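You operate a simulated robot arm through the tools that you are given. There is no shell and no other tool. Be economical: measure what you need, move in short steps, check, and stop when the job is done.

You are at the controls of a simulated robot arm. One attempt, no reset.

Task
Put the white rag on the green plate. Then put the blue rag on the teal sheet. Then fetch the teal drift and stand it on top of the white oil filter. The order counts. Set down upright: teal drift.

Only the result counts: the job must be done as asked and must still hold three seconds after the hand-in. Knocking over, shifting, dropping, spilling or breaking anything else fails it. Flat cloth is picked up by pressing the open fingertips on it (5 to 10 N) and closing them slowly along it; thin cloth reads only 2 to 8 mm in the jaws.

Robot
A 7-joint arm with a two-finger parallel gripper on a trunk, on a base that drives. Base frame: it is fixed to the floor where the robot stands at the start and does not move with it; the origin is under the middle of the robot, x ahead of it, y to its left, z up. Lengths are in cm, angles in degrees, forces in N, time in s.
With the tool pointing down near the work surface it reaches from about 42 to 90 cm from the robot's upright axis, wherever it stands. Its first joint turns from -115.0 to 115.0 degrees. Places, roughly: teal drift [75, -100, 75]; teal sheet [75, -125, 75]; white oil filter [75, -100, 75]. Payload 3.91 kg.
The TCP is the grasp point between the finger pads, 3 cm short of the fingertips. In the tool frame z runs along the fingers and y along their closing line. The gripper opens to 11 cm. The fingers are 2 cm wide and 1 cm thick; the gripper's body (4.8 by 11.2 cm) begins 5.5 cm behind the TCP.
Orientation is told as [roll, pitch, yaw] about the base's x, y, z axes, in that order, counted from this pose: with the fingers straight down and closing along the base's y, the tool's x points along the base's -x, its y along +y and its z along -z.

Tools
- The arm moves only by the tool jog_arm. Its argument "steps" is text: rows parted by semicolons, each of 7 numbers parted by spaces: the finger opening in m, from 0 to 0.11, then the shift along the tool's x, y, z in m, then the turn, a rotation vector about the tool's x, y, z in degrees. In form: jaw tx ty tz wx wy wz; .... A call has 1 to 20 rows; each row is the pose to reach, as a shift and turn from the pose commanded when the call began, along the tool's axes at that moment. A row lasts 0.2 s, in which the tool goes at most 5 cm and 8.6 degrees; a call with a longer step from one row to the next is refused whole, and so is a gripper value outside its range. A pose out of reach is approached as far as the arm can. The call stops where the force on the tool passes 40 N (or 10 N more than at its start, if that is more) or the arm is blocked; 0.2 s more then pass. Each finger travels about 15.3 cm/s and halts on what it meets, pressing with about 22 N; the grip force reading is that of the motor and also rises with nothing between the fingers. The clock runs only during rows and for 0.2 s after the last one: add rows that repeat a pose to give the fingers time. It gives the time, the measured TCP pose, the force on the tool (base axes), the opening and the grip force at its end, in the units of the frame above (readings bear some noise), with the torque about the TCP (base axes, N m) and any sound that the robot's microphone picked up, and new pictures: "pictures" is both (left out), scene, wrist or none.
- Cameras (640 x 400 px; columns grow to the right, rows downward): "scene" is now at [21.62, 15.6, 109.45]; the picture's right is [-0.55, -0.84, 0.00], its down [-0.44, 0.29, -0.85] and it looks along [0.71, -0.46, -0.53] (base axes); focal length 214 px, centre (320, 200). "wrist" rides on the gripper at [7.2, 1.7, -10.3] in the tool frame; the picture's right is [-0.23, 0.97, 0.00], its down [-0.76, -0.18, -0.62] and it looks along [-0.61, -0.14, 0.78] (tool axes); focal length 222 px, centre (320, 200). There is no depth. A picture from a camera that has moved, and an enlarged one, comes with that camera's place and axes in the base frame and with its lens.
- lift_body(by): slides the trunk up (or, below 0, down) by that many cm; the arm and the scene camera ride with it, the base frame stays. It gives what a move gives, with no picture.
- drive_base(legs): drives the robot by 1 to 6 legs, each [ahead, left, turn to the left] in cm, cm and degrees, along the robot's own axes; the way and the turn of a leg run together, so that a leg with both is an arc; at most 150 cm and 180 degrees a leg. The arm and the cameras ride along, it lands a little off, and it stops where it bumps. It gives what a move gives, and a new picture of the scene camera.
- aim_head(pan, tilt): turns the head with the scene camera to pan (to the left, within 80 degrees either way) and tilt (down, from -29 to 69), counted from straight ahead of the robot. It gives what a move gives, and a new picture of the scene camera.
- enlarge(camera, box): a new picture of the part [left, top, right, bottom] of that camera's present view, enlarged. No time passes.
- close_job(): hands the job in; it is judged then, once.

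Work in short steps. Places have to be worked out from the pictures, the camera data and where the tool is seen: move nearer, look again, correct. Check each grasp and each placing, and mend what went wrong. You have 165 turns and 260 pictures in all, those below and enlarged ones among them. Open the gripper and draw the arm clear of the work before you hand the job in, unless the task says otherwise; then end with one line.

The tools are called after "Call:" by a JSON object that holds its "method" and its "body". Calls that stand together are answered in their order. jog_arm: Moves the arm, as the interface text tells. Its arguments: {"type":"object","properties":{"steps":{"type":"string"},"pictures":{"type":"string","enum":["both","scene","wrist","none"]}},"required":["steps"]} The other tools are called the same way: lift_body (by) slides the trunk up or down; drive_base (legs) drives the base; aim_head (pan, tilt) turns the head that bears the scene camera; enlarge (camera, box) takes an enlarged picture of a part of a camera's view; close_job () hands the job in.

At the start:

```text
time: 0.0
eef_pos: [66.07, -8.84, 104.71]
tcp_rot: [0.0, 0.2, 0.0]
force: [-0.3, -0.3, 0.1]
torque: [0.01, 0.01, -0.01]
opening: 11.0
finger_force: 0.0
trunk travel left (down, up): [-42.5, 56.5]
robot x, y, heading: [0.33, 0.21, 0.3]
head pan, tilt: [-33.1, 31.8]
```

scene: 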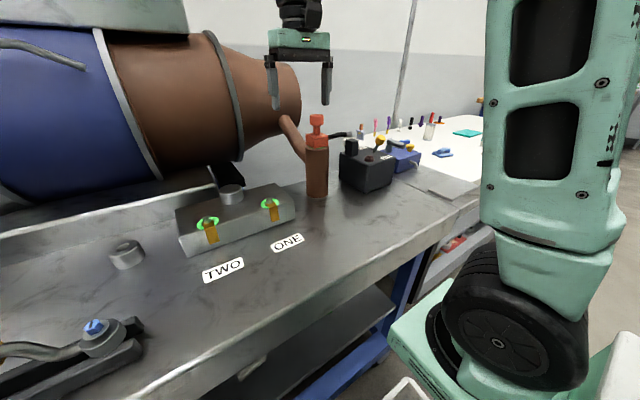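
wrist: 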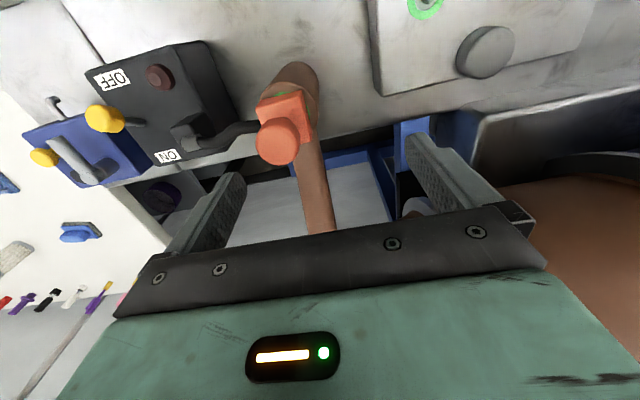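

The work lies far to the right, on the white bench. I turn the head to look there first.

Call:
{"method": "aim_head", "body": {"pan": -60, "tilt": 25}}

```text
time: 0.9
eef_pos: [66.06, -8.82, 104.79]
tcp_rot: [0.0, 0.0, 0.1]
force: [0.4, 0.4, 0.8]
torque: [0.0, 0.02, -0.02]
opening: 11.0
finger_force: 0.1
trunk travel left (down, up): [-42.5, 56.5]
robot x, y, heading: [0.09, -0.17, 0.3]
head pan, tilt: [-60.0, 25.0]
camera scene: at [18.73, 12.52, 110.53], right [-0.87, -0.5, 0.0], down [-0.21, 0.37, -0.91], along [0.45, -0.78, -0.42], focal length 214 px, centre (320, 200)
```

scene: 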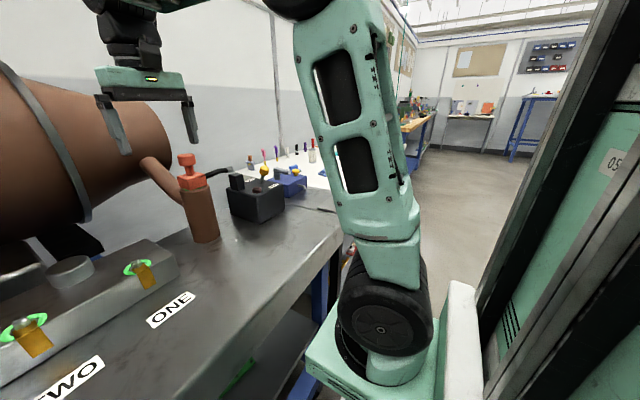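

The right looks clear. I raise the arm so it clears what stands on the bench, then drive sideways in part.

Call:
{"method": "lift_body", "body": {"by": 20}}

Call:
{"method": "drive_base", "body": {"legs": [[0, -50, 0]]}}

```text
time: 3.1
eef_pos: [66.13, -8.74, 124.78]
tcp_rot: [0.0, -0.2, 0.0]
force: [0.0, -0.4, -0.5]
torque: [-0.01, 0.0, -0.02]
opening: 11.02
finger_force: 0.1
trunk travel left (down, up): [-62.5, 36.5]
robot x, y, heading: [0.15, 0.11, -0.1]
head pan, tilt: [-60.0, 25.0]
```

```text
time: 6.1
eef_pos: [66.55, -58.6, 124.74]
tcp_rot: [0.0, 0.0, 0.8]
force: [-1.0, 1.0, 0.9]
torque: [0.01, 0.0, -0.02]
opening: 10.99
finger_force: 0.0
trunk travel left (down, up): [-62.5, 36.5]
robot x, y, heading: [0.11, -50.99, 0.9]
head pan, tilt: [-60.0, 25.0]
camera scene: at [18.91, -38.09, 130.54], right [-0.86, -0.51, 0.0], down [-0.22, 0.36, -0.91], along [0.46, -0.78, -0.42], focal length 214 px, centre (320, 200)
```

scene: 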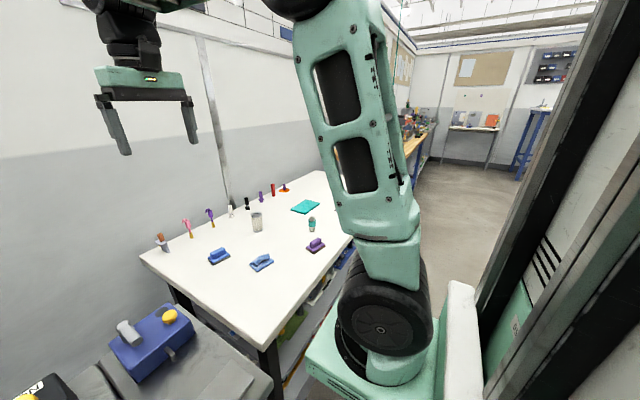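

The white bench is coming into view. I drive further right until I stand in front of it, and look down and ahead.

Call:
{"method": "drive_base", "body": {"legs": [[0, -50, 0]]}}

Call:
{"method": "aim_head", "body": {"pan": -15, "tilt": 45}}

```text
time: 9.0
eef_pos: [67.1, -109.65, 124.83]
tcp_rot: [0.0, 0.0, 0.5]
force: [0.8, -0.1, 0.4]
torque: [-0.04, 0.0, 0.01]
opening: 10.98
finger_force: 0.0
trunk travel left (down, up): [-62.5, 36.5]
robot x, y, heading: [1.16, -101.28, 0.7]
head pan, tilt: [-60.0, 25.0]
camera scene: at [19.58, -88.71, 130.54], right [-0.86, -0.51, 0.0], down [-0.21, 0.36, -0.91], along [0.46, -0.78, -0.42], focal length 214 px, centre (320, 200)
```

scene: 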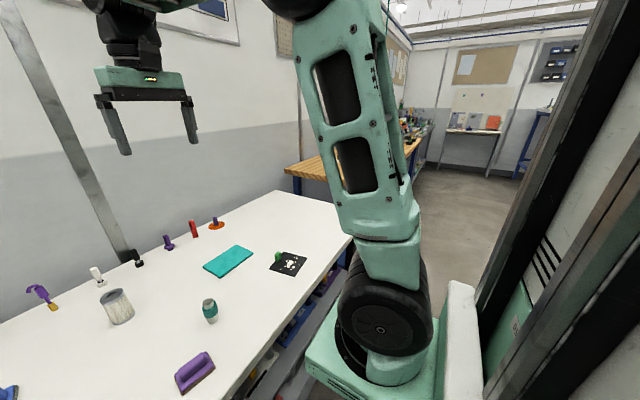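

```text
time: 10.2
eef_pos: [67.14, -109.5, 124.66]
tcp_rot: [0.0, 0.0, 0.5]
force: [0.3, 0.2, 0.4]
torque: [-0.01, 0.02, -0.03]
opening: 11.0
finger_force: 0.0
trunk travel left (down, up): [-62.5, 36.5]
robot x, y, heading: [1.21, -101.31, 0.6]
head pan, tilt: [-15.0, 45.0]
camera scene: at [22.78, -82.81, 127.48], right [-0.25, -0.97, 0.0], down [-0.68, 0.18, -0.71], along [0.68, -0.18, -0.71], focal length 214 px, centre (320, 200)
```

scene: 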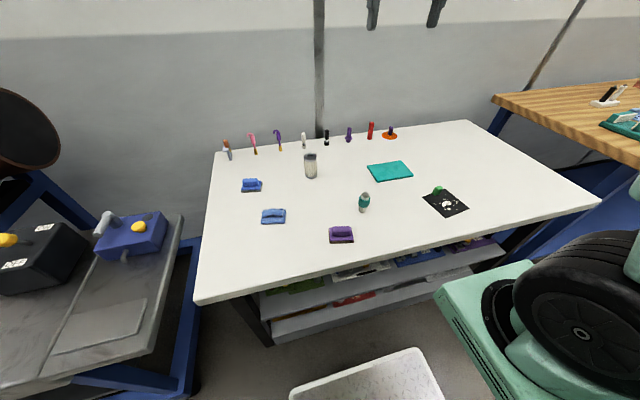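

I look more closely at the table's items.

Call:
{"method": "enlarge", "body": {"camera": "scene", "box": [200, 110, 360, 260]}}

Call:
{"method": "enlarge", "body": {"camera": "scene", "box": [320, 110, 480, 260]}}

```text
2.67 times, centred on (280, 185) of scene
camera zoom: at [22.78, -82.81, 127.48], right [-0.25, -0.97, 0.0], down [-0.68, 0.18, -0.71], along [0.68, -0.18, -0.71], focal length 572 px, centre (427, 240)
```

zoom: 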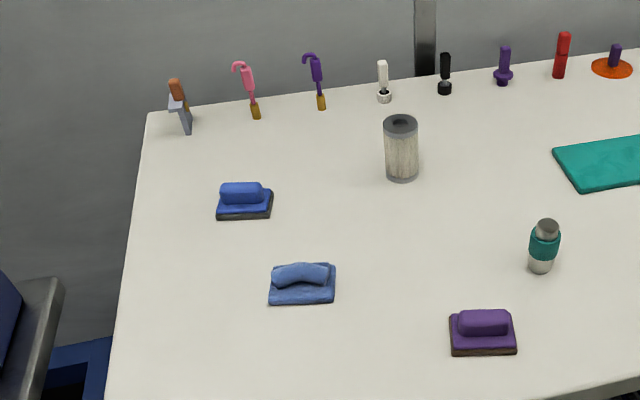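

```text
2.67 times, centred on (400, 185) of scene
camera zoom: at [22.78, -82.81, 127.48], right [-0.25, -0.97, 0.0], down [-0.68, 0.18, -0.71], along [0.68, -0.18, -0.71], focal length 572 px, centre (107, 240)
```

zoom: 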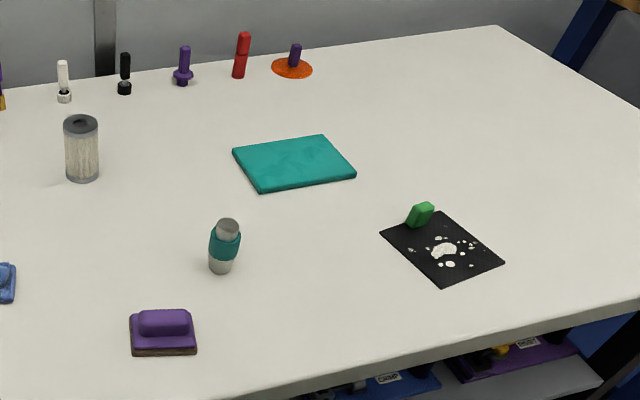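

I don't yet see the white rag or the green plate. I look left and right.

Call:
{"method": "aim_head", "body": {"pan": 40, "tilt": 35}}

Call:
{"method": "aim_head", "body": {"pan": -45, "tilt": 45}}

Call:
{"method": "aim_head", "body": {"pan": -78, "tilt": 30}}

```text
time: 11.4
eef_pos: [67.01, -109.64, 124.71]
tcp_rot: [0.0, -0.2, 0.6]
force: [-0.2, 0.2, -0.2]
torque: [-0.04, 0.02, 0.01]
opening: 11.01
finger_force: 0.1
trunk travel left (down, up): [-62.5, 36.5]
robot x, y, heading: [1.21, -101.42, 0.5]
head pan, tilt: [40.0, 35.0]
camera scene: at [21.6, -75.05, 128.96], right [0.65, -0.76, 0.0], down [-0.44, -0.37, -0.82], along [0.62, 0.53, -0.57], focal length 214 px, centre (320, 200)
```

scene: 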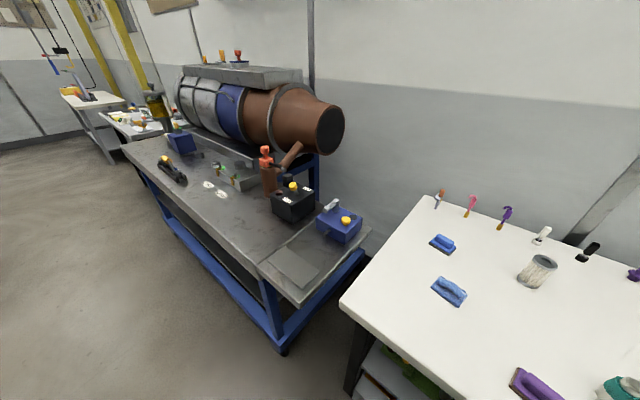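

```text
time: 13.0
eef_pos: [67.08, -109.55, 124.7]
tcp_rot: [-0.1, -0.1, 0.5]
force: [0.8, 0.5, 0.2]
torque: [-0.03, 0.0, 0.0]
opening: 11.01
finger_force: 0.0
trunk travel left (down, up): [-62.5, 36.5]
robot x, y, heading: [0.86, -101.69, 0.3]
head pan, tilt: [-45.0, 45.0]
camera scene: at [20.71, -86.46, 127.48], right [-0.7, -0.71, 0.0], down [-0.5, 0.49, -0.71], along [0.5, -0.5, -0.71], focal length 214 px, centre (320, 200)
```

scene: 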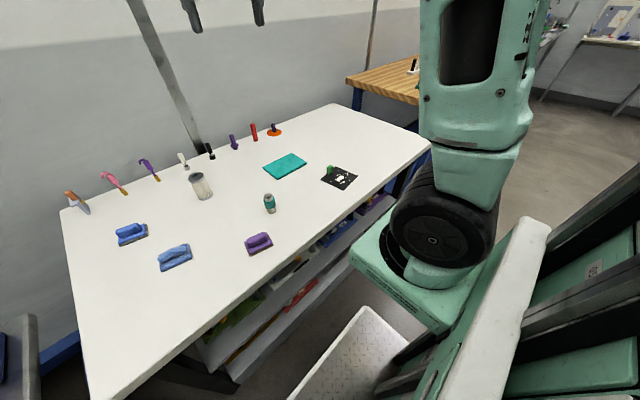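

```text
time: 14.0
eef_pos: [67.14, -109.62, 124.75]
tcp_rot: [-0.1, 0.0, 0.5]
force: [-0.2, 0.3, 0.2]
torque: [0.05, -0.02, 0.01]
opening: 10.98
finger_force: 0.0
trunk travel left (down, up): [-62.5, 36.5]
robot x, y, heading: [0.75, -101.4, 0.6]
head pan, tilt: [-78.0, 30.0]
camera scene: at [16.87, -89.6, 129.74], right [-0.98, -0.22, 0.0], down [-0.11, 0.49, -0.87], along [0.19, -0.84, -0.5], focal length 214 px, centre (320, 200)
```

scene: 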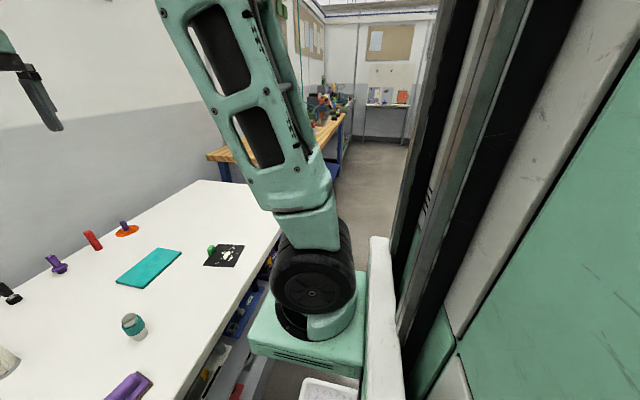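

Neither is here. The wooden bench to the right seems to carry something green, so I drive further right and look.

Call:
{"method": "drive_base", "body": {"legs": [[0, -75, 0]]}}

Call:
{"method": "aim_head", "body": {"pan": -25, "tilt": 35}}

```text
time: 18.1
eef_pos: [68.59, -185.87, 124.78]
tcp_rot: [-0.1, -0.1, 1.5]
force: [0.8, 0.8, 0.1]
torque: [0.0, -0.01, 0.01]
opening: 10.98
finger_force: 0.0
trunk travel left (down, up): [-62.5, 36.5]
robot x, y, heading: [2.07, -178.89, 1.3]
head pan, tilt: [-78.0, 30.0]
camera scene: at [18.01, -166.8, 129.74], right [-0.97, -0.23, 0.0], down [-0.12, 0.49, -0.87], along [0.2, -0.84, -0.5], focal length 214 px, centre (320, 200)
```

scene: 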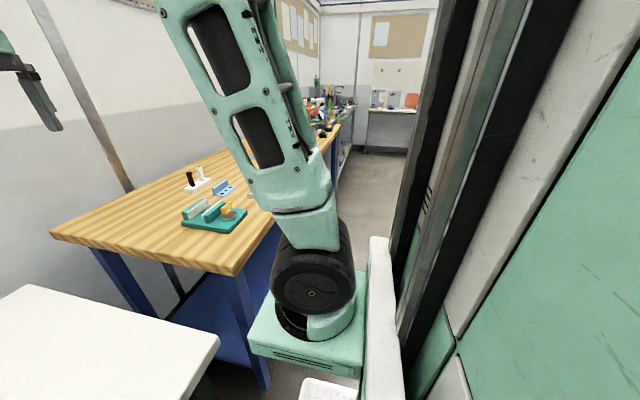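

```text
time: 19.4
eef_pos: [68.5, -186.04, 124.66]
tcp_rot: [0.0, 0.0, 1.5]
force: [-0.5, 0.9, -0.5]
torque: [0.01, 0.01, -0.01]
opening: 10.99
finger_force: 0.1
trunk travel left (down, up): [-62.5, 36.5]
robot x, y, heading: [2.13, -178.91, 1.5]
head pan, tilt: [-25.0, 35.0]
camera scene: at [23.98, -161.53, 128.96], right [-0.4, -0.92, 0.0], down [-0.53, 0.23, -0.82], along [0.75, -0.33, -0.57], focal length 214 px, centre (320, 200)
```

scene: 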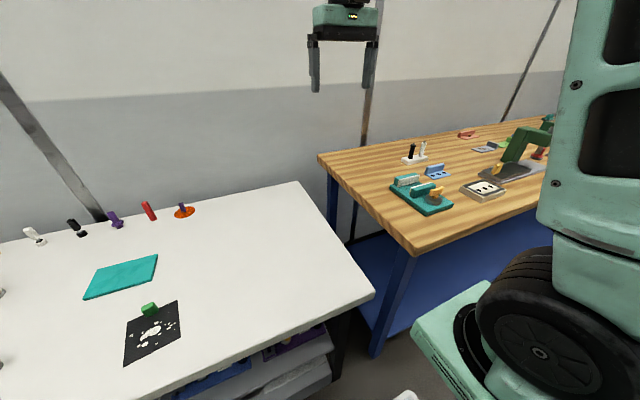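

Call:
{"method": "enlarge", "body": {"camera": "scene", "box": [380, 100, 560, 220]}}

Call:
{"method": "drive_base", "body": {"legs": [[0, -70, 0]]}}

```text
3.33 times, centred on (470, 160) of scene
camera zoom: at [23.98, -161.53, 128.96], right [-0.4, -0.92, 0.0], down [-0.53, 0.23, -0.82], along [0.75, -0.33, -0.57], focal length 715 px, centre (-180, 333)
```

zoom: 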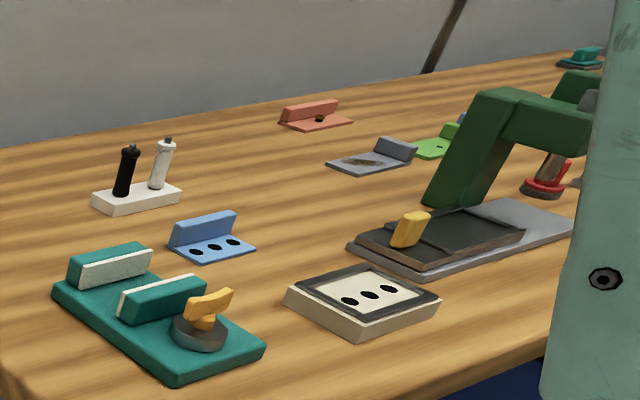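

```text
time: 23.2
eef_pos: [70.25, -255.7, 124.63]
tcp_rot: [-0.1, 0.1, 1.2]
force: [-0.4, 0.2, 0.4]
torque: [0.02, 0.03, -0.01]
opening: 11.0
finger_force: 0.1
trunk travel left (down, up): [-62.5, 36.5]
robot x, y, heading: [3.98, -248.24, 1.3]
head pan, tilt: [-25.0, 35.0]
camera scene: at [25.69, -231.15, 128.96], right [-0.4, -0.92, 0.0], down [-0.53, 0.23, -0.82], along [0.75, -0.33, -0.57], focal length 214 px, centre (320, 200)
```

scene: 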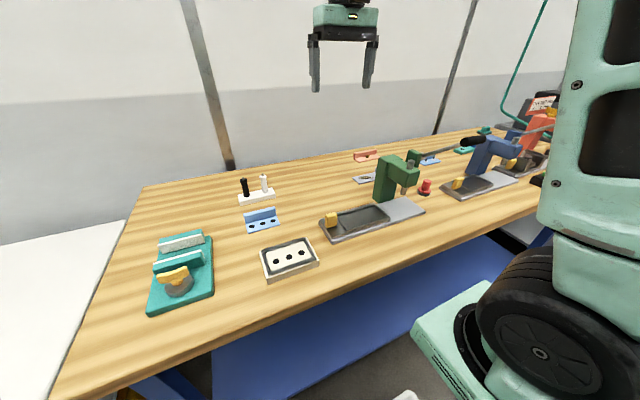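

Still no rag here. I go further right.

Call:
{"method": "drive_base", "body": {"legs": [[-3, -100, 0]]}}

Call:
{"method": "enlarge", "body": {"camera": "scene", "box": [0, 0, 640, 400]}}

```text
time: 28.5
eef_pos: [67.66, -360.29, 124.7]
tcp_rot: [-0.1, 0.0, -0.5]
force: [0.0, 0.8, 0.2]
torque: [0.01, 0.02, 0.0]
opening: 10.96
finger_force: 0.0
trunk travel left (down, up): [-62.5, 36.5]
robot x, y, heading: [1.9, -350.81, -0.5]
head pan, tilt: [-25.0, 35.0]
camera scene: at [23.95, -334.32, 128.96], right [-0.43, -0.9, 0.0], down [-0.52, 0.25, -0.82], along [0.74, -0.35, -0.57], focal length 214 px, centre (320, 200)
```

scene: 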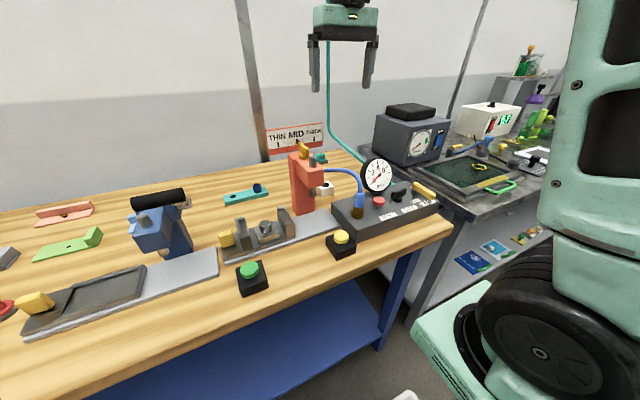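

```text
1.00 times, centred on (320, 200) of scene (not enlarged: the box is as wide or as high as the picture)
camera zoom: at [23.95, -334.32, 128.96], right [-0.43, -0.9, 0.0], down [-0.52, 0.25, -0.82], along [0.74, -0.35, -0.57], focal length 214 px, centre (320, 200)
```

zoom: 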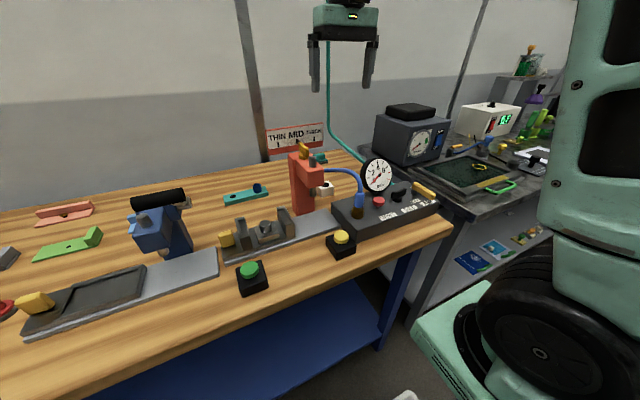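

I enlarge the far bench to the right to check it.

Call:
{"method": "enlarge", "body": {"camera": "scene", "box": [400, 30, 580, 280]}}

Call:
{"method": "drive_base", "body": {"legs": [[-5, -60, 0]]}}

```text
1.60 times, centred on (490, 155) of scene
camera zoom: at [23.95, -334.32, 128.96], right [-0.43, -0.9, 0.0], down [-0.52, 0.25, -0.82], along [0.74, -0.35, -0.57], focal length 343 px, centre (48, 272)
```

zoom: 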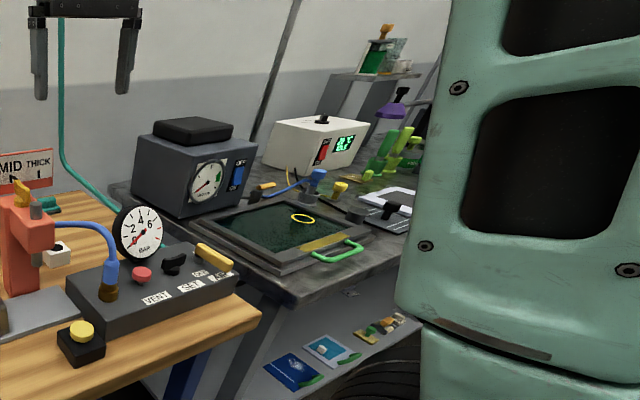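

```text
time: 31.9
eef_pos: [62.35, -419.43, 124.58]
tcp_rot: [-0.1, 0.0, 0.0]
force: [-0.2, 0.1, 1.7]
torque: [0.03, -0.01, 0.0]
opening: 11.01
finger_force: 0.1
trunk travel left (down, up): [-62.5, 36.5]
robot x, y, heading: [-3.8, -410.7, 0.1]
head pan, tilt: [-25.0, 35.0]
camera scene: at [18.51, -393.95, 128.96], right [-0.42, -0.91, 0.0], down [-0.52, 0.24, -0.82], along [0.74, -0.35, -0.57], focal length 214 px, centre (320, 200)
```

scene: 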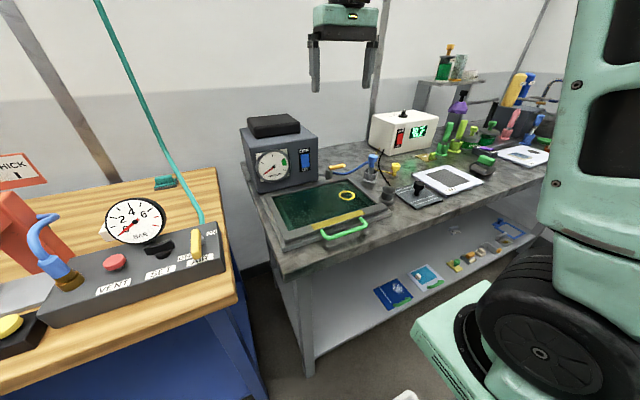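

I go on to check the rest of this bench.

Call:
{"method": "drive_base", "body": {"legs": [[-2, -80, 0]]}}

Call:
{"method": "enlarge", "body": {"camera": "scene", "box": [280, 60, 560, 280]}}

```text
time: 36.1
eef_pos: [61.03, -497.85, 124.83]
tcp_rot: [0.0, 0.1, 0.7]
force: [-1.1, 0.9, 0.5]
torque: [0.01, 0.0, 0.0]
opening: 10.99
finger_force: 0.1
trunk travel left (down, up): [-62.5, 36.5]
robot x, y, heading: [-4.71, -489.88, 0.7]
head pan, tilt: [-25.0, 35.0]
camera scene: at [16.77, -472.85, 128.96], right [-0.41, -0.91, 0.0], down [-0.52, 0.24, -0.82], along [0.75, -0.34, -0.57], focal length 214 px, centre (320, 200)
```

scene: 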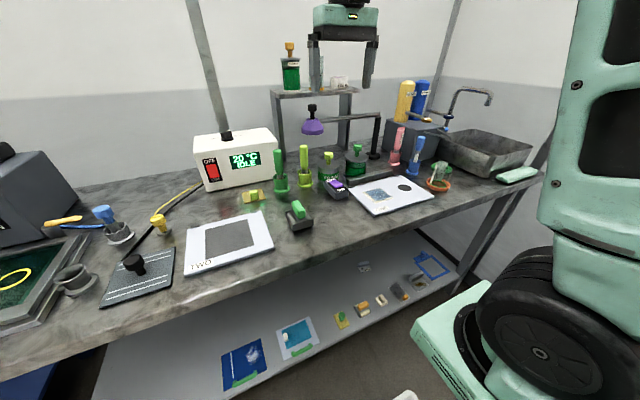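

```text
1.82 times, centred on (420, 170) of scene
camera zoom: at [16.77, -472.85, 128.96], right [-0.41, -0.91, 0.0], down [-0.52, 0.24, -0.82], along [0.75, -0.34, -0.57], focal length 390 px, centre (138, 254)
```

zoom: 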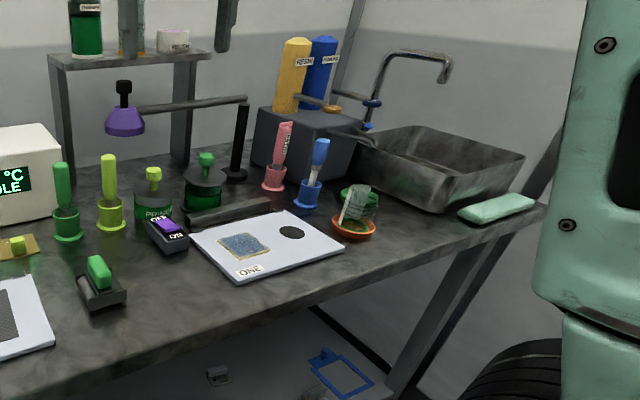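

No rag here either. I look to the end wall on the right before I go back.

Call:
{"method": "aim_head", "body": {"pan": -80, "tilt": 20}}

Call:
{"method": "aim_head", "body": {"pan": 80, "tilt": 20}}

```text
time: 37.4
eef_pos: [61.05, -497.89, 124.67]
tcp_rot: [0.0, 0.1, 0.7]
force: [-0.1, -0.1, 0.2]
torque: [-0.04, 0.01, -0.04]
opening: 10.99
finger_force: 0.0
trunk travel left (down, up): [-62.5, 36.5]
robot x, y, heading: [-5.34, -489.7, 0.6]
head pan, tilt: [-80.0, 20.0]
camera scene: at [10.48, -478.38, 131.34], right [-0.98, -0.19, 0.0], down [-0.06, 0.34, -0.94], along [0.18, -0.92, -0.34], focal length 214 px, centre (320, 200)
```

scene: 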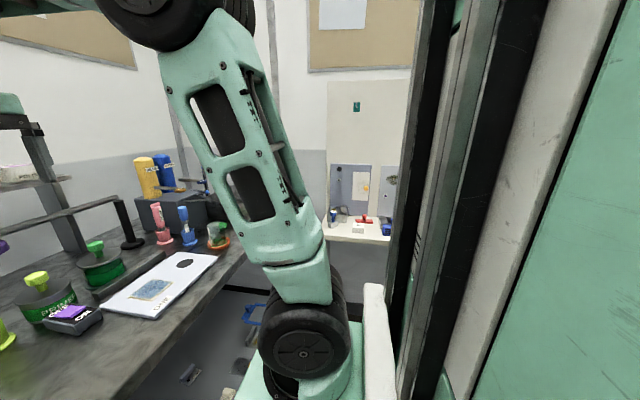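

```text
time: 39.8
eef_pos: [60.97, -497.92, 124.76]
tcp_rot: [0.0, -0.1, 0.7]
force: [0.5, 0.2, -0.2]
torque: [0.01, -0.02, -0.01]
opening: 11.02
finger_force: 0.1
trunk travel left (down, up): [-62.5, 36.5]
robot x, y, heading: [-5.36, -490.02, 0.5]
head pan, tilt: [80.0, 20.0]
camera scene: at [10.25, -460.04, 131.35], right [0.99, -0.16, 0.0], down [-0.06, -0.34, -0.94], along [0.15, 0.93, -0.34], focal length 214 px, centre (320, 200)
```

scene: 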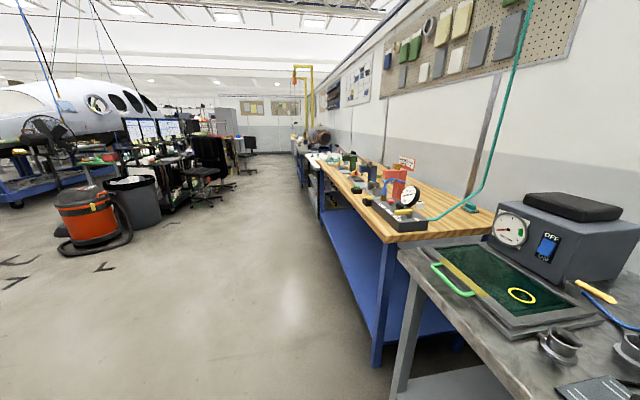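

Not here. The rags may be left of the start place, which I haven't surveyed, so I drive back with the head aimed left.

Call:
{"method": "drive_base", "body": {"legs": [[0, 150, 0], [0, 150, 0], [3, 150, 0]]}}

Call:
{"method": "aim_head", "body": {"pan": 45, "tilt": 40}}

```text
refused: leg 3 is longer than a leg can be; nothing moved
```

```text
time: 40.8
eef_pos: [61.0, -497.85, 124.75]
tcp_rot: [0.0, 0.0, 0.7]
force: [0.4, -0.2, 0.3]
torque: [0.01, 0.03, 0.0]
opening: 10.98
finger_force: 0.0
trunk travel left (down, up): [-62.5, 36.5]
robot x, y, heading: [-5.19, -489.8, 0.7]
head pan, tilt: [45.0, 40.0]
camera scene: at [14.68, -463.14, 128.21], right [0.72, -0.7, 0.0], down [-0.45, -0.46, -0.77], along [0.53, 0.55, -0.64], focal length 214 px, centre (320, 200)
```

scene: 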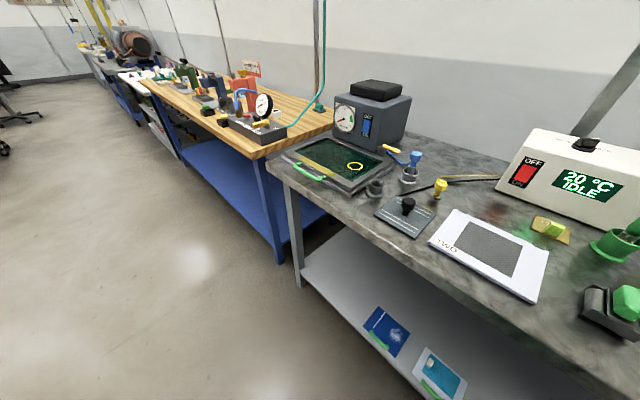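

The third leg was too long, so I drive back in shorter legs.

Call:
{"method": "drive_base", "body": {"legs": [[-3, 145, 0], [0, 145, 0], [0, 145, 0], [5, 60, 0]]}}

```text
time: 64.5
eef_pos: [58.94, -5.24, 124.71]
tcp_rot: [0.0, -0.1, 0.6]
force: [0.4, -0.1, 0.9]
torque: [0.0, -0.03, 0.01]
opening: 11.01
finger_force: 0.0
trunk travel left (down, up): [-62.5, 36.5]
robot x, y, heading: [-6.71, 2.97, 0.5]
head pan, tilt: [45.0, 40.0]
camera scene: at [12.78, 29.65, 128.2], right [0.71, -0.7, 0.0], down [-0.45, -0.46, -0.77], along [0.54, 0.55, -0.64], focal length 214 px, centre (320, 200)
```

scene: 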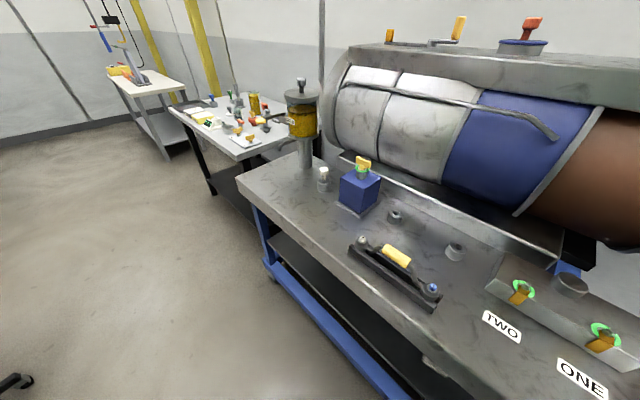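

There are tables further left with small items. I enlarge them.

Call:
{"method": "enlarge", "body": {"camera": "scene", "box": [160, 80, 320, 180]}}

Call:
{"method": "drive_base", "body": {"legs": [[-5, 120, 0]]}}

```text
4.00 times, centred on (240, 130) of scene
camera zoom: at [12.78, 29.65, 128.2], right [0.71, -0.7, 0.0], down [-0.45, -0.46, -0.77], along [0.54, 0.55, -0.64], focal length 858 px, centre (640, 480)
```

zoom: 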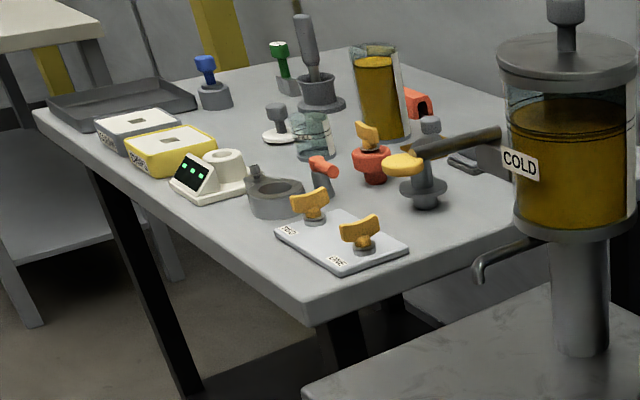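

```text
time: 70.7
eef_pos: [53.11, 115.58, 124.67]
tcp_rot: [0.0, 0.0, 0.2]
force: [0.2, -0.7, 0.6]
torque: [0.01, 0.02, 0.04]
opening: 10.99
finger_force: 0.0
trunk travel left (down, up): [-62.5, 36.5]
robot x, y, heading: [-13.14, 123.79, 0.1]
head pan, tilt: [45.0, 40.0]
camera scene: at [7.03, 150.7, 128.2], right [0.71, -0.7, 0.0], down [-0.45, -0.46, -0.77], along [0.54, 0.54, -0.64], focal length 214 px, centre (320, 200)
```

scene: 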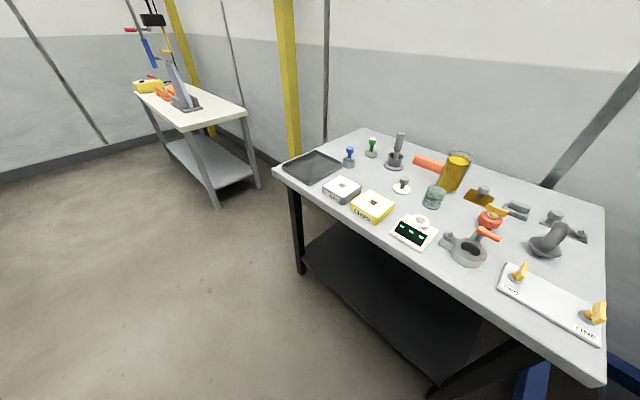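

Not here either. I look further left with the head.

Call:
{"method": "aim_head", "body": {"pan": 80, "tilt": 20}}

Call:
{"method": "enlarge", "body": {"camera": "scene", "box": [0, 80, 320, 280]}}

```text
time: 71.7
eef_pos: [53.13, 115.75, 124.66]
tcp_rot: [0.1, 0.0, 0.4]
force: [0.7, -0.2, 0.5]
torque: [-0.01, 0.02, 0.0]
opening: 10.99
finger_force: 0.1
trunk travel left (down, up): [-62.5, 36.5]
robot x, y, heading: [-13.08, 124.03, 0.4]
head pan, tilt: [80.0, 20.0]
camera scene: at [2.63, 153.84, 131.34], right [0.99, -0.17, 0.0], down [-0.06, -0.34, -0.94], along [0.16, 0.93, -0.34], focal length 214 px, centre (320, 200)
```

scene: 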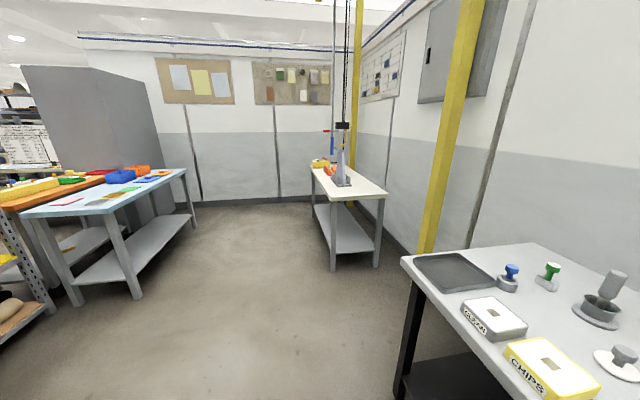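

```text
2.00 times, centred on (160, 180) of scene
camera zoom: at [2.63, 153.84, 131.34], right [0.99, -0.17, 0.0], down [-0.06, -0.34, -0.94], along [0.16, 0.93, -0.34], focal length 429 px, centre (640, 240)
```

zoom: 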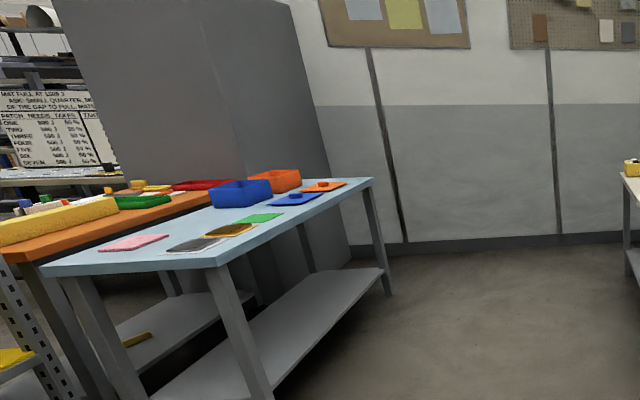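

A light-blue table to the left carries coloured sheets and plates. I turn left and approach to look.

Call:
{"method": "drive_base", "body": {"legs": [[-20, 0, 0], [0, 0, 90], [40, 40, 0]]}}

Call:
{"method": "aim_head", "body": {"pan": 20, "tilt": 25}}

```text
time: 73.2
eef_pos: [36.67, 115.36, 124.85]
tcp_rot: [0.0, 0.0, 0.2]
force: [0.1, 0.6, -0.2]
torque: [0.04, 0.0, 0.01]
opening: 10.98
finger_force: 0.0
trunk travel left (down, up): [-62.5, 36.5]
robot x, y, heading: [-29.48, 124.13, 0.1]
head pan, tilt: [80.0, 20.0]
stopped in leg 1: the robot was blocked; the commanded pose is now the measured one
camera scene: at [-13.77, 153.75, 131.35], right [0.99, -0.17, 0.0], down [-0.06, -0.34, -0.94], along [0.16, 0.93, -0.34], focal length 214 px, centre (320, 200)
```

scene: 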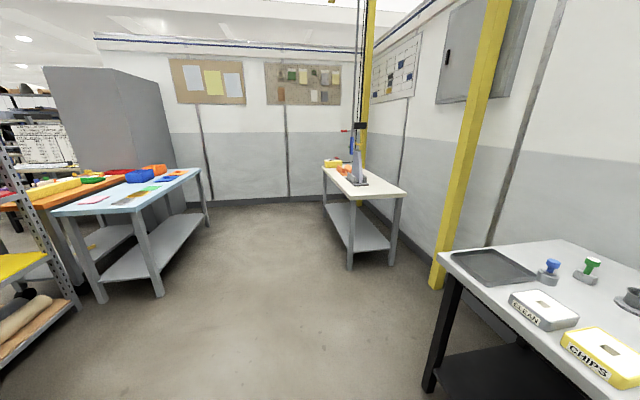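

```text
time: 74.5
eef_pos: [36.66, 115.55, 124.69]
tcp_rot: [0.0, 0.0, 0.3]
force: [0.2, 0.1, -0.1]
torque: [-0.03, -0.01, 0.0]
opening: 11.0
finger_force: 0.0
trunk travel left (down, up): [-62.5, 36.5]
robot x, y, heading: [-29.11, 124.13, 0.3]
head pan, tilt: [20.0, 25.0]
camera scene: at [-6.71, 147.76, 130.54], right [0.35, -0.94, 0.0], down [-0.4, -0.15, -0.91], along [0.85, 0.31, -0.42], focal length 214 px, centre (320, 200)
```

scene: 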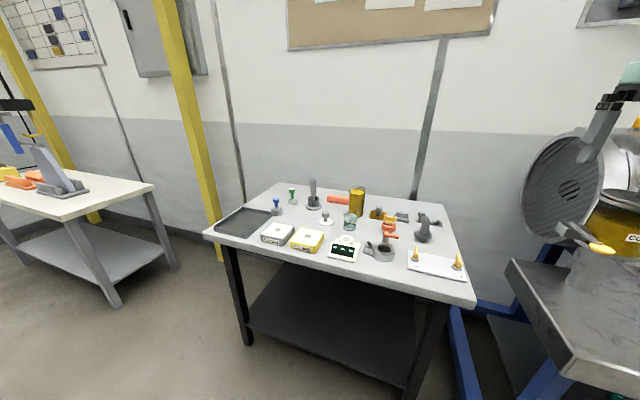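

Something behind blocked it, so I move ahead and to the left first, into the open, and then turn.

Call:
{"method": "drive_base", "body": {"legs": [[10, 0, 0], [0, 50, 0], [0, 0, 70]]}}

```text
time: 81.2
eef_pos: [11.32, 232.94, 124.64]
tcp_rot: [-0.1, 0.0, 70.0]
force: [-0.3, 0.2, -0.1]
torque: [-0.01, 0.01, 0.01]
opening: 11.01
finger_force: 0.0
trunk travel left (down, up): [-62.5, 36.5]
robot x, y, heading: [-19.54, 174.1, 70.0]
head pan, tilt: [20.0, 25.0]
camera scene: at [-34.04, 203.36, 130.54], right [1.0, 0.0, 0.0], down [0.0, -0.42, -0.91], along [0.0, 0.91, -0.42], focal length 214 px, centre (320, 200)
```

scene: 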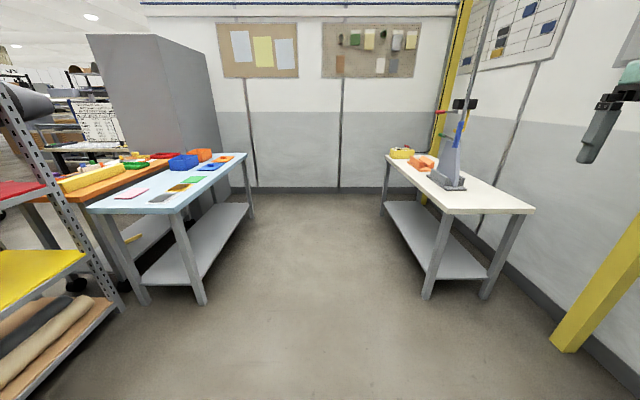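

The blue table is in view; I enlarge it.

Call:
{"method": "enlarge", "body": {"camera": "scene", "box": [40, 120, 260, 250]}}

Call:
{"method": "enlarge", "body": {"camera": "scene", "box": [380, 100, 560, 250]}}

```text
2.91 times, centred on (150, 185) of scene
camera zoom: at [-34.04, 203.36, 130.54], right [1.0, 0.0, 0.0], down [0.0, -0.42, -0.91], along [0.0, 0.91, -0.42], focal length 624 px, centre (814, 244)
```

zoom: 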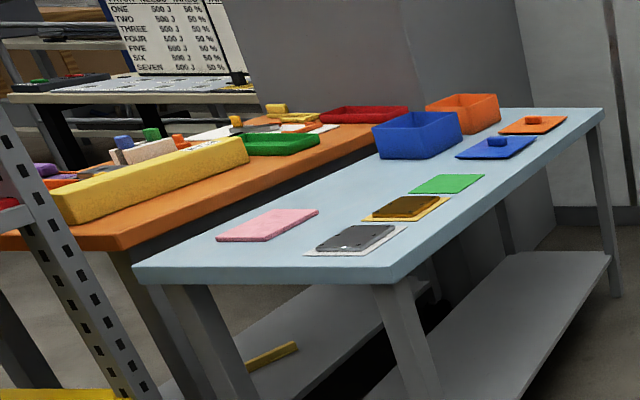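

```text
2.67 times, centred on (470, 175) of scene
camera zoom: at [-34.04, 203.36, 130.54], right [1.0, 0.0, 0.0], down [0.0, -0.42, -0.91], along [0.0, 0.91, -0.42], focal length 572 px, centre (-80, 267)
```

zoom: 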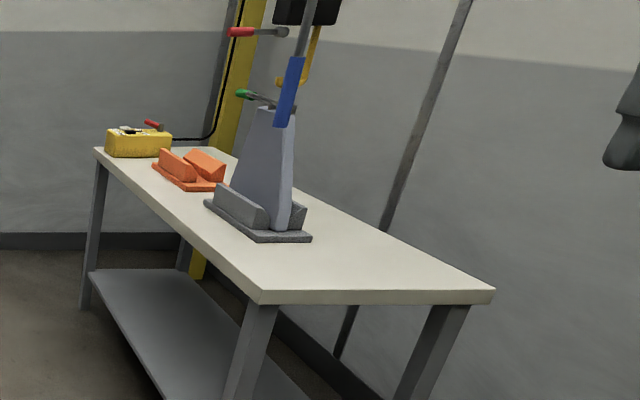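

No white or blue rag shows here, but I take one look further left before returning.

Call:
{"method": "aim_head", "body": {"pan": 75, "tilt": 20}}

```text
time: 82.4
eef_pos: [11.31, 232.85, 124.77]
tcp_rot: [0.0, 0.0, 70.1]
force: [0.8, -0.3, -0.1]
torque: [-0.04, 0.02, -0.02]
opening: 11.01
finger_force: 0.1
trunk travel left (down, up): [-62.5, 36.5]
robot x, y, heading: [-19.93, 173.54, 70.1]
head pan, tilt: [75.0, 20.0]
camera scene: at [-41.65, 199.48, 131.34], right [0.57, 0.82, 0.0], down [0.28, -0.2, -0.94], along [-0.77, 0.54, -0.34], focal length 214 px, centre (320, 200)
```

scene: 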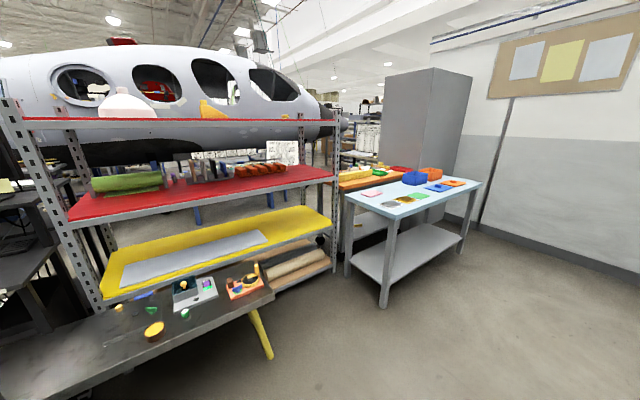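

There is a table right behind where I was blocked. I enlarge it and pan down to it.

Call:
{"method": "enlarge", "body": {"camera": "scene", "box": [0, 220, 290, 400]}}

Call:
{"method": "enlarge", "body": {"camera": "scene", "box": [330, 150, 490, 240]}}

Call:
{"method": "aim_head", "body": {"pan": 80, "tilt": 45}}

```text
2.21 times, centred on (145, 310) of scene
camera zoom: at [-41.65, 199.48, 131.34], right [0.57, 0.82, 0.0], down [0.28, -0.2, -0.94], along [-0.77, 0.54, -0.34], focal length 473 px, centre (706, -43)
```

zoom: 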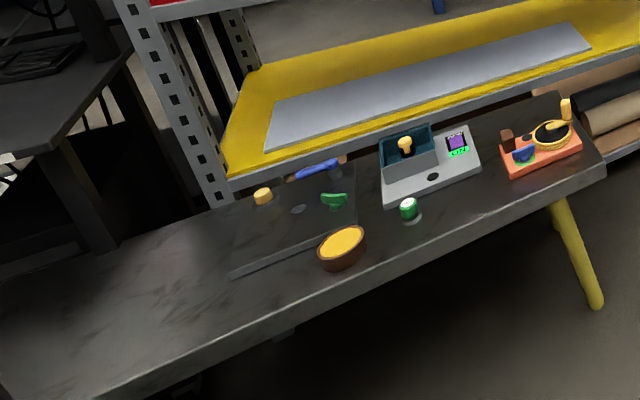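

```text
4.00 times, centred on (410, 195) of scene
camera zoom: at [-41.65, 199.48, 131.34], right [0.57, 0.82, 0.0], down [0.28, -0.2, -0.94], along [-0.77, 0.54, -0.34], focal length 858 px, centre (-40, 220)
```

zoom: 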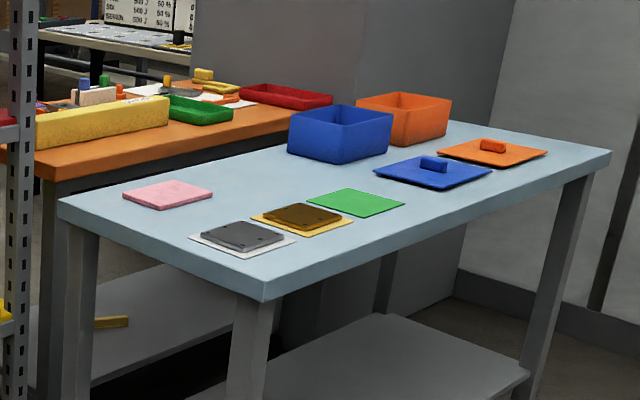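

```text
time: 83.3
eef_pos: [11.2, 232.89, 124.76]
tcp_rot: [0.0, 0.0, 70.1]
force: [1.1, 0.8, -0.4]
torque: [0.0, 0.0, -0.03]
opening: 10.99
finger_force: 0.0
trunk travel left (down, up): [-62.5, 36.5]
robot x, y, heading: [-19.46, 173.58, 69.9]
head pan, tilt: [80.0, 45.0]
camera scene: at [-41.07, 198.21, 127.48], right [0.5, 0.87, 0.0], down [0.61, -0.35, -0.71], along [-0.61, 0.35, -0.71], focal length 214 px, centre (320, 200)
```

scene: 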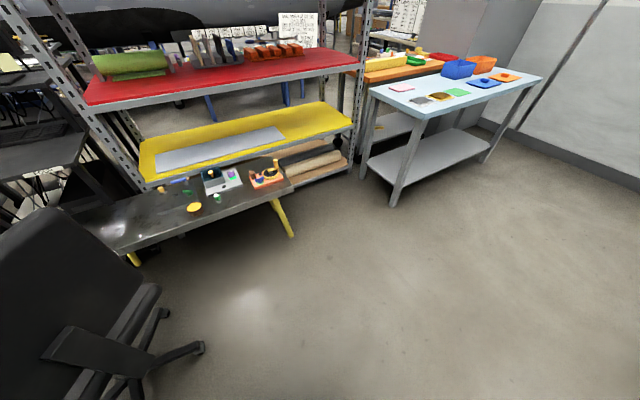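

I have a chair and racks here but no rags. I'll return to the white bench and study it and its lower shelf closely.

Call:
{"method": "drive_base", "body": {"legs": [[0, 0, -70], [0, -140, 0], [5, -130, 0]]}}

Call:
{"method": "aim_head", "body": {"pan": 0, "tilt": 40}}

```text
time: 99.6
eef_pos: [49.0, -106.85, 124.71]
tcp_rot: [0.0, 0.1, 0.4]
force: [0.3, -0.4, -1.1]
torque: [0.0, -0.02, 0.0]
opening: 11.01
finger_force: 0.1
trunk travel left (down, up): [-62.5, 36.5]
robot x, y, heading: [-17.02, -98.38, 0.4]
head pan, tilt: [80.0, 45.0]
camera scene: at [-1.76, -69.84, 127.48], right [0.99, -0.17, 0.0], down [-0.12, -0.7, -0.71], along [0.12, 0.7, -0.71], focal length 214 px, centre (320, 200)
```

scene: 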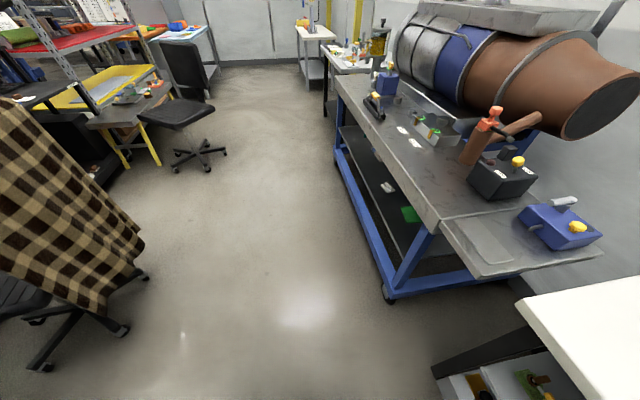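

```text
time: 101.1
eef_pos: [49.08, -106.83, 124.87]
tcp_rot: [0.0, 0.1, 0.5]
force: [0.1, 0.2, 0.4]
torque: [0.0, 0.03, -0.01]
opening: 10.97
finger_force: 0.1
trunk travel left (down, up): [-62.5, 36.5]
robot x, y, heading: [-17.04, -98.35, 0.5]
head pan, tilt: [0.0, 40.0]
camera scene: at [5.38, -77.79, 128.2], right [0.01, -1.0, 0.0], down [-0.64, 0.0, -0.77], along [0.77, 0.01, -0.64], focal length 214 px, centre (320, 200)
```

scene: 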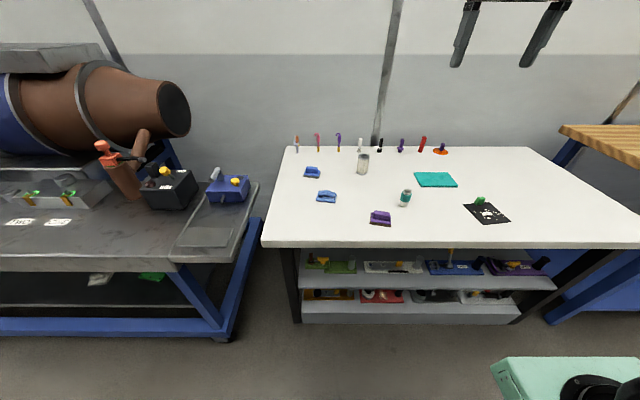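

The first bench's lower shelf carries something green and something white. I enlarge both shelves.

Call:
{"method": "enlarge", "body": {"camera": "scene", "box": [40, 240, 240, 340]}}

Call:
{"method": "enlarge", "body": {"camera": "scene", "box": [280, 240, 560, 330]}}

Call:
{"method": "enlarge", "body": {"camera": "scene", "box": [280, 120, 480, 240]}}

```text
3.20 times, centred on (140, 290) of scene
camera zoom: at [5.38, -77.79, 128.2], right [0.01, -1.0, 0.0], down [-0.64, 0.0, -0.77], along [0.77, 0.01, -0.64], focal length 686 px, centre (896, -88)
```

zoom: 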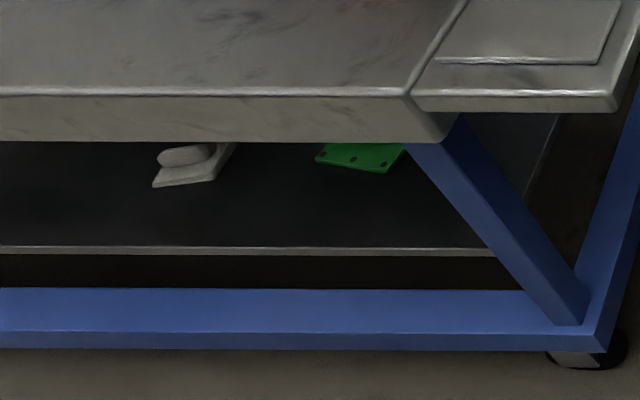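

```text
2.29 times, centred on (420, 285) of scene
camera zoom: at [5.38, -77.79, 128.2], right [0.01, -1.0, 0.0], down [-0.64, 0.0, -0.77], along [0.77, 0.01, -0.64], focal length 490 px, centre (91, 6)
```

zoom: 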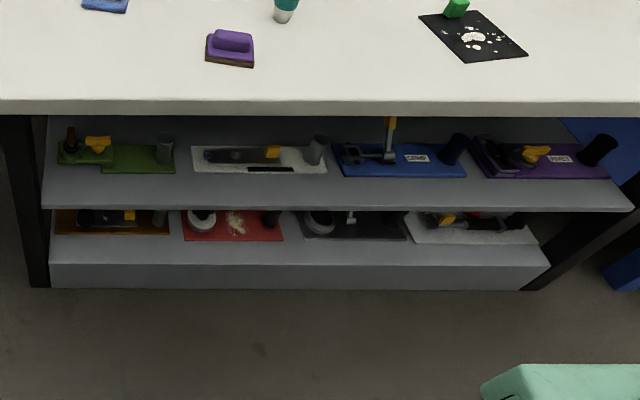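

```text
3.20 times, centred on (380, 180) of scene
camera zoom: at [5.38, -77.79, 128.2], right [0.01, -1.0, 0.0], down [-0.64, 0.0, -0.77], along [0.77, 0.01, -0.64], focal length 686 px, centre (128, 264)
```

zoom: 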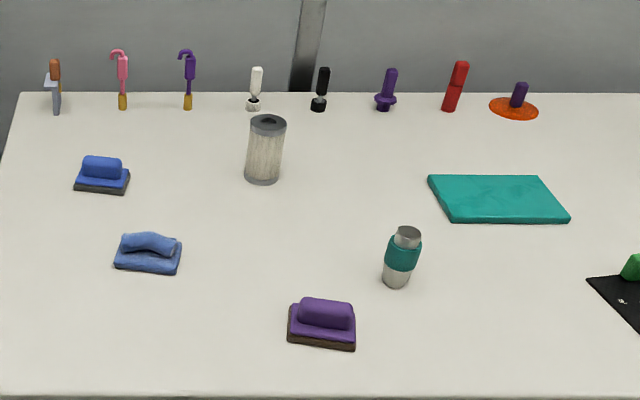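

Found them: the white rag (a flat cloth with a rolled hump) and the green plate lie on the lower shelf of the first bench, near the start; the light blue one with the bent roll is the blue rag. I drive back there, standing a bit back.

Call:
{"method": "drive_base", "body": {"legs": [[-8, 115, 0]]}}

Call:
{"method": "aim_head", "body": {"pan": 0, "tilt": 50}}

```text
time: 107.0
eef_pos: [40.22, 8.21, 124.7]
tcp_rot: [-0.1, 0.0, 0.4]
force: [-0.5, -0.8, 0.4]
torque: [0.0, -0.02, -0.02]
opening: 11.0
finger_force: 0.0
trunk travel left (down, up): [-62.5, 36.5]
robot x, y, heading: [-25.95, 16.33, 0.3]
head pan, tilt: [0.0, 40.0]
camera scene: at [-3.4, 37.14, 128.2], right [0.01, -1.0, 0.0], down [-0.64, 0.0, -0.77], along [0.77, 0.0, -0.64], focal length 214 px, centre (320, 200)
```

scene: 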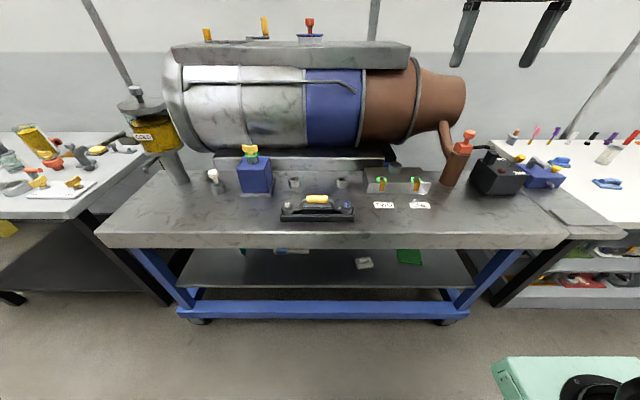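

```text
time: 107.7
eef_pos: [40.05, 8.17, 124.68]
tcp_rot: [0.0, 0.0, 0.5]
force: [0.5, 0.6, 0.0]
torque: [0.04, 0.02, 0.0]
opening: 10.98
finger_force: 0.0
trunk travel left (down, up): [-62.5, 36.5]
robot x, y, heading: [-26.05, 16.65, 0.5]
head pan, tilt: [0.0, 50.0]
camera scene: at [-4.2, 37.14, 126.79], right [0.01, -1.0, 0.0], down [-0.77, 0.0, -0.64], along [0.64, 0.0, -0.77], focal length 214 px, centre (320, 200)
```

scene: 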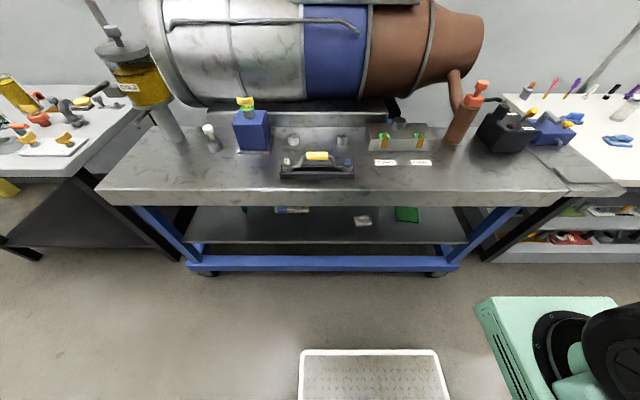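

I retract the hand towards the robot so that it is clear of the bench front, then lower the trunk to see the shelf.

Call:
{"method": "jog_arm", "body": {"steps": "0.11 0.05 0 0 0 0 0; 0.11 0.1 0 0 0 0 0; 0.11 0.15 0 0 0 0 0; 0.11 0.18 0 0 0 0 0; 0.11 0.18 0 0 0 0 0", "pictures": "none"}}

Call:
{"method": "lift_body", "body": {"by": -45}}

Call:
{"method": "aim_head", "body": {"pan": 0, "tilt": 40}}

```text
time: 108.9
eef_pos: [22.17, 7.94, 124.65]
tcp_rot: [0.1, 0.0, 0.4]
force: [0.1, 0.2, -0.4]
torque: [0.0, 0.01, -0.01]
opening: 11.02
finger_force: 0.0
trunk travel left (down, up): [-62.5, 36.5]
robot x, y, heading: [-26.14, 16.7, 0.3]
head pan, tilt: [0.0, 50.0]
```

```text
refused: -45 is not a number from -40 to 40
```

```text
time: 109.6
eef_pos: [22.34, 8.01, 124.58]
tcp_rot: [0.1, 0.0, 0.5]
force: [0.2, 0.7, -0.3]
torque: [-0.03, 0.0, -0.04]
opening: 11.0
finger_force: 0.0
trunk travel left (down, up): [-62.5, 36.5]
robot x, y, heading: [-25.74, 16.23, 0.2]
head pan, tilt: [0.0, 40.0]
camera scene: at [-3.41, 37.14, 128.2], right [0.01, -1.0, 0.0], down [-0.64, 0.0, -0.77], along [0.77, 0.0, -0.64], focal length 214 px, centre (320, 200)
```

scene: 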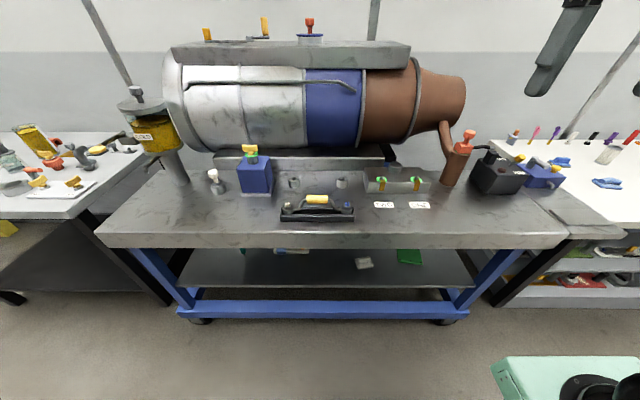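

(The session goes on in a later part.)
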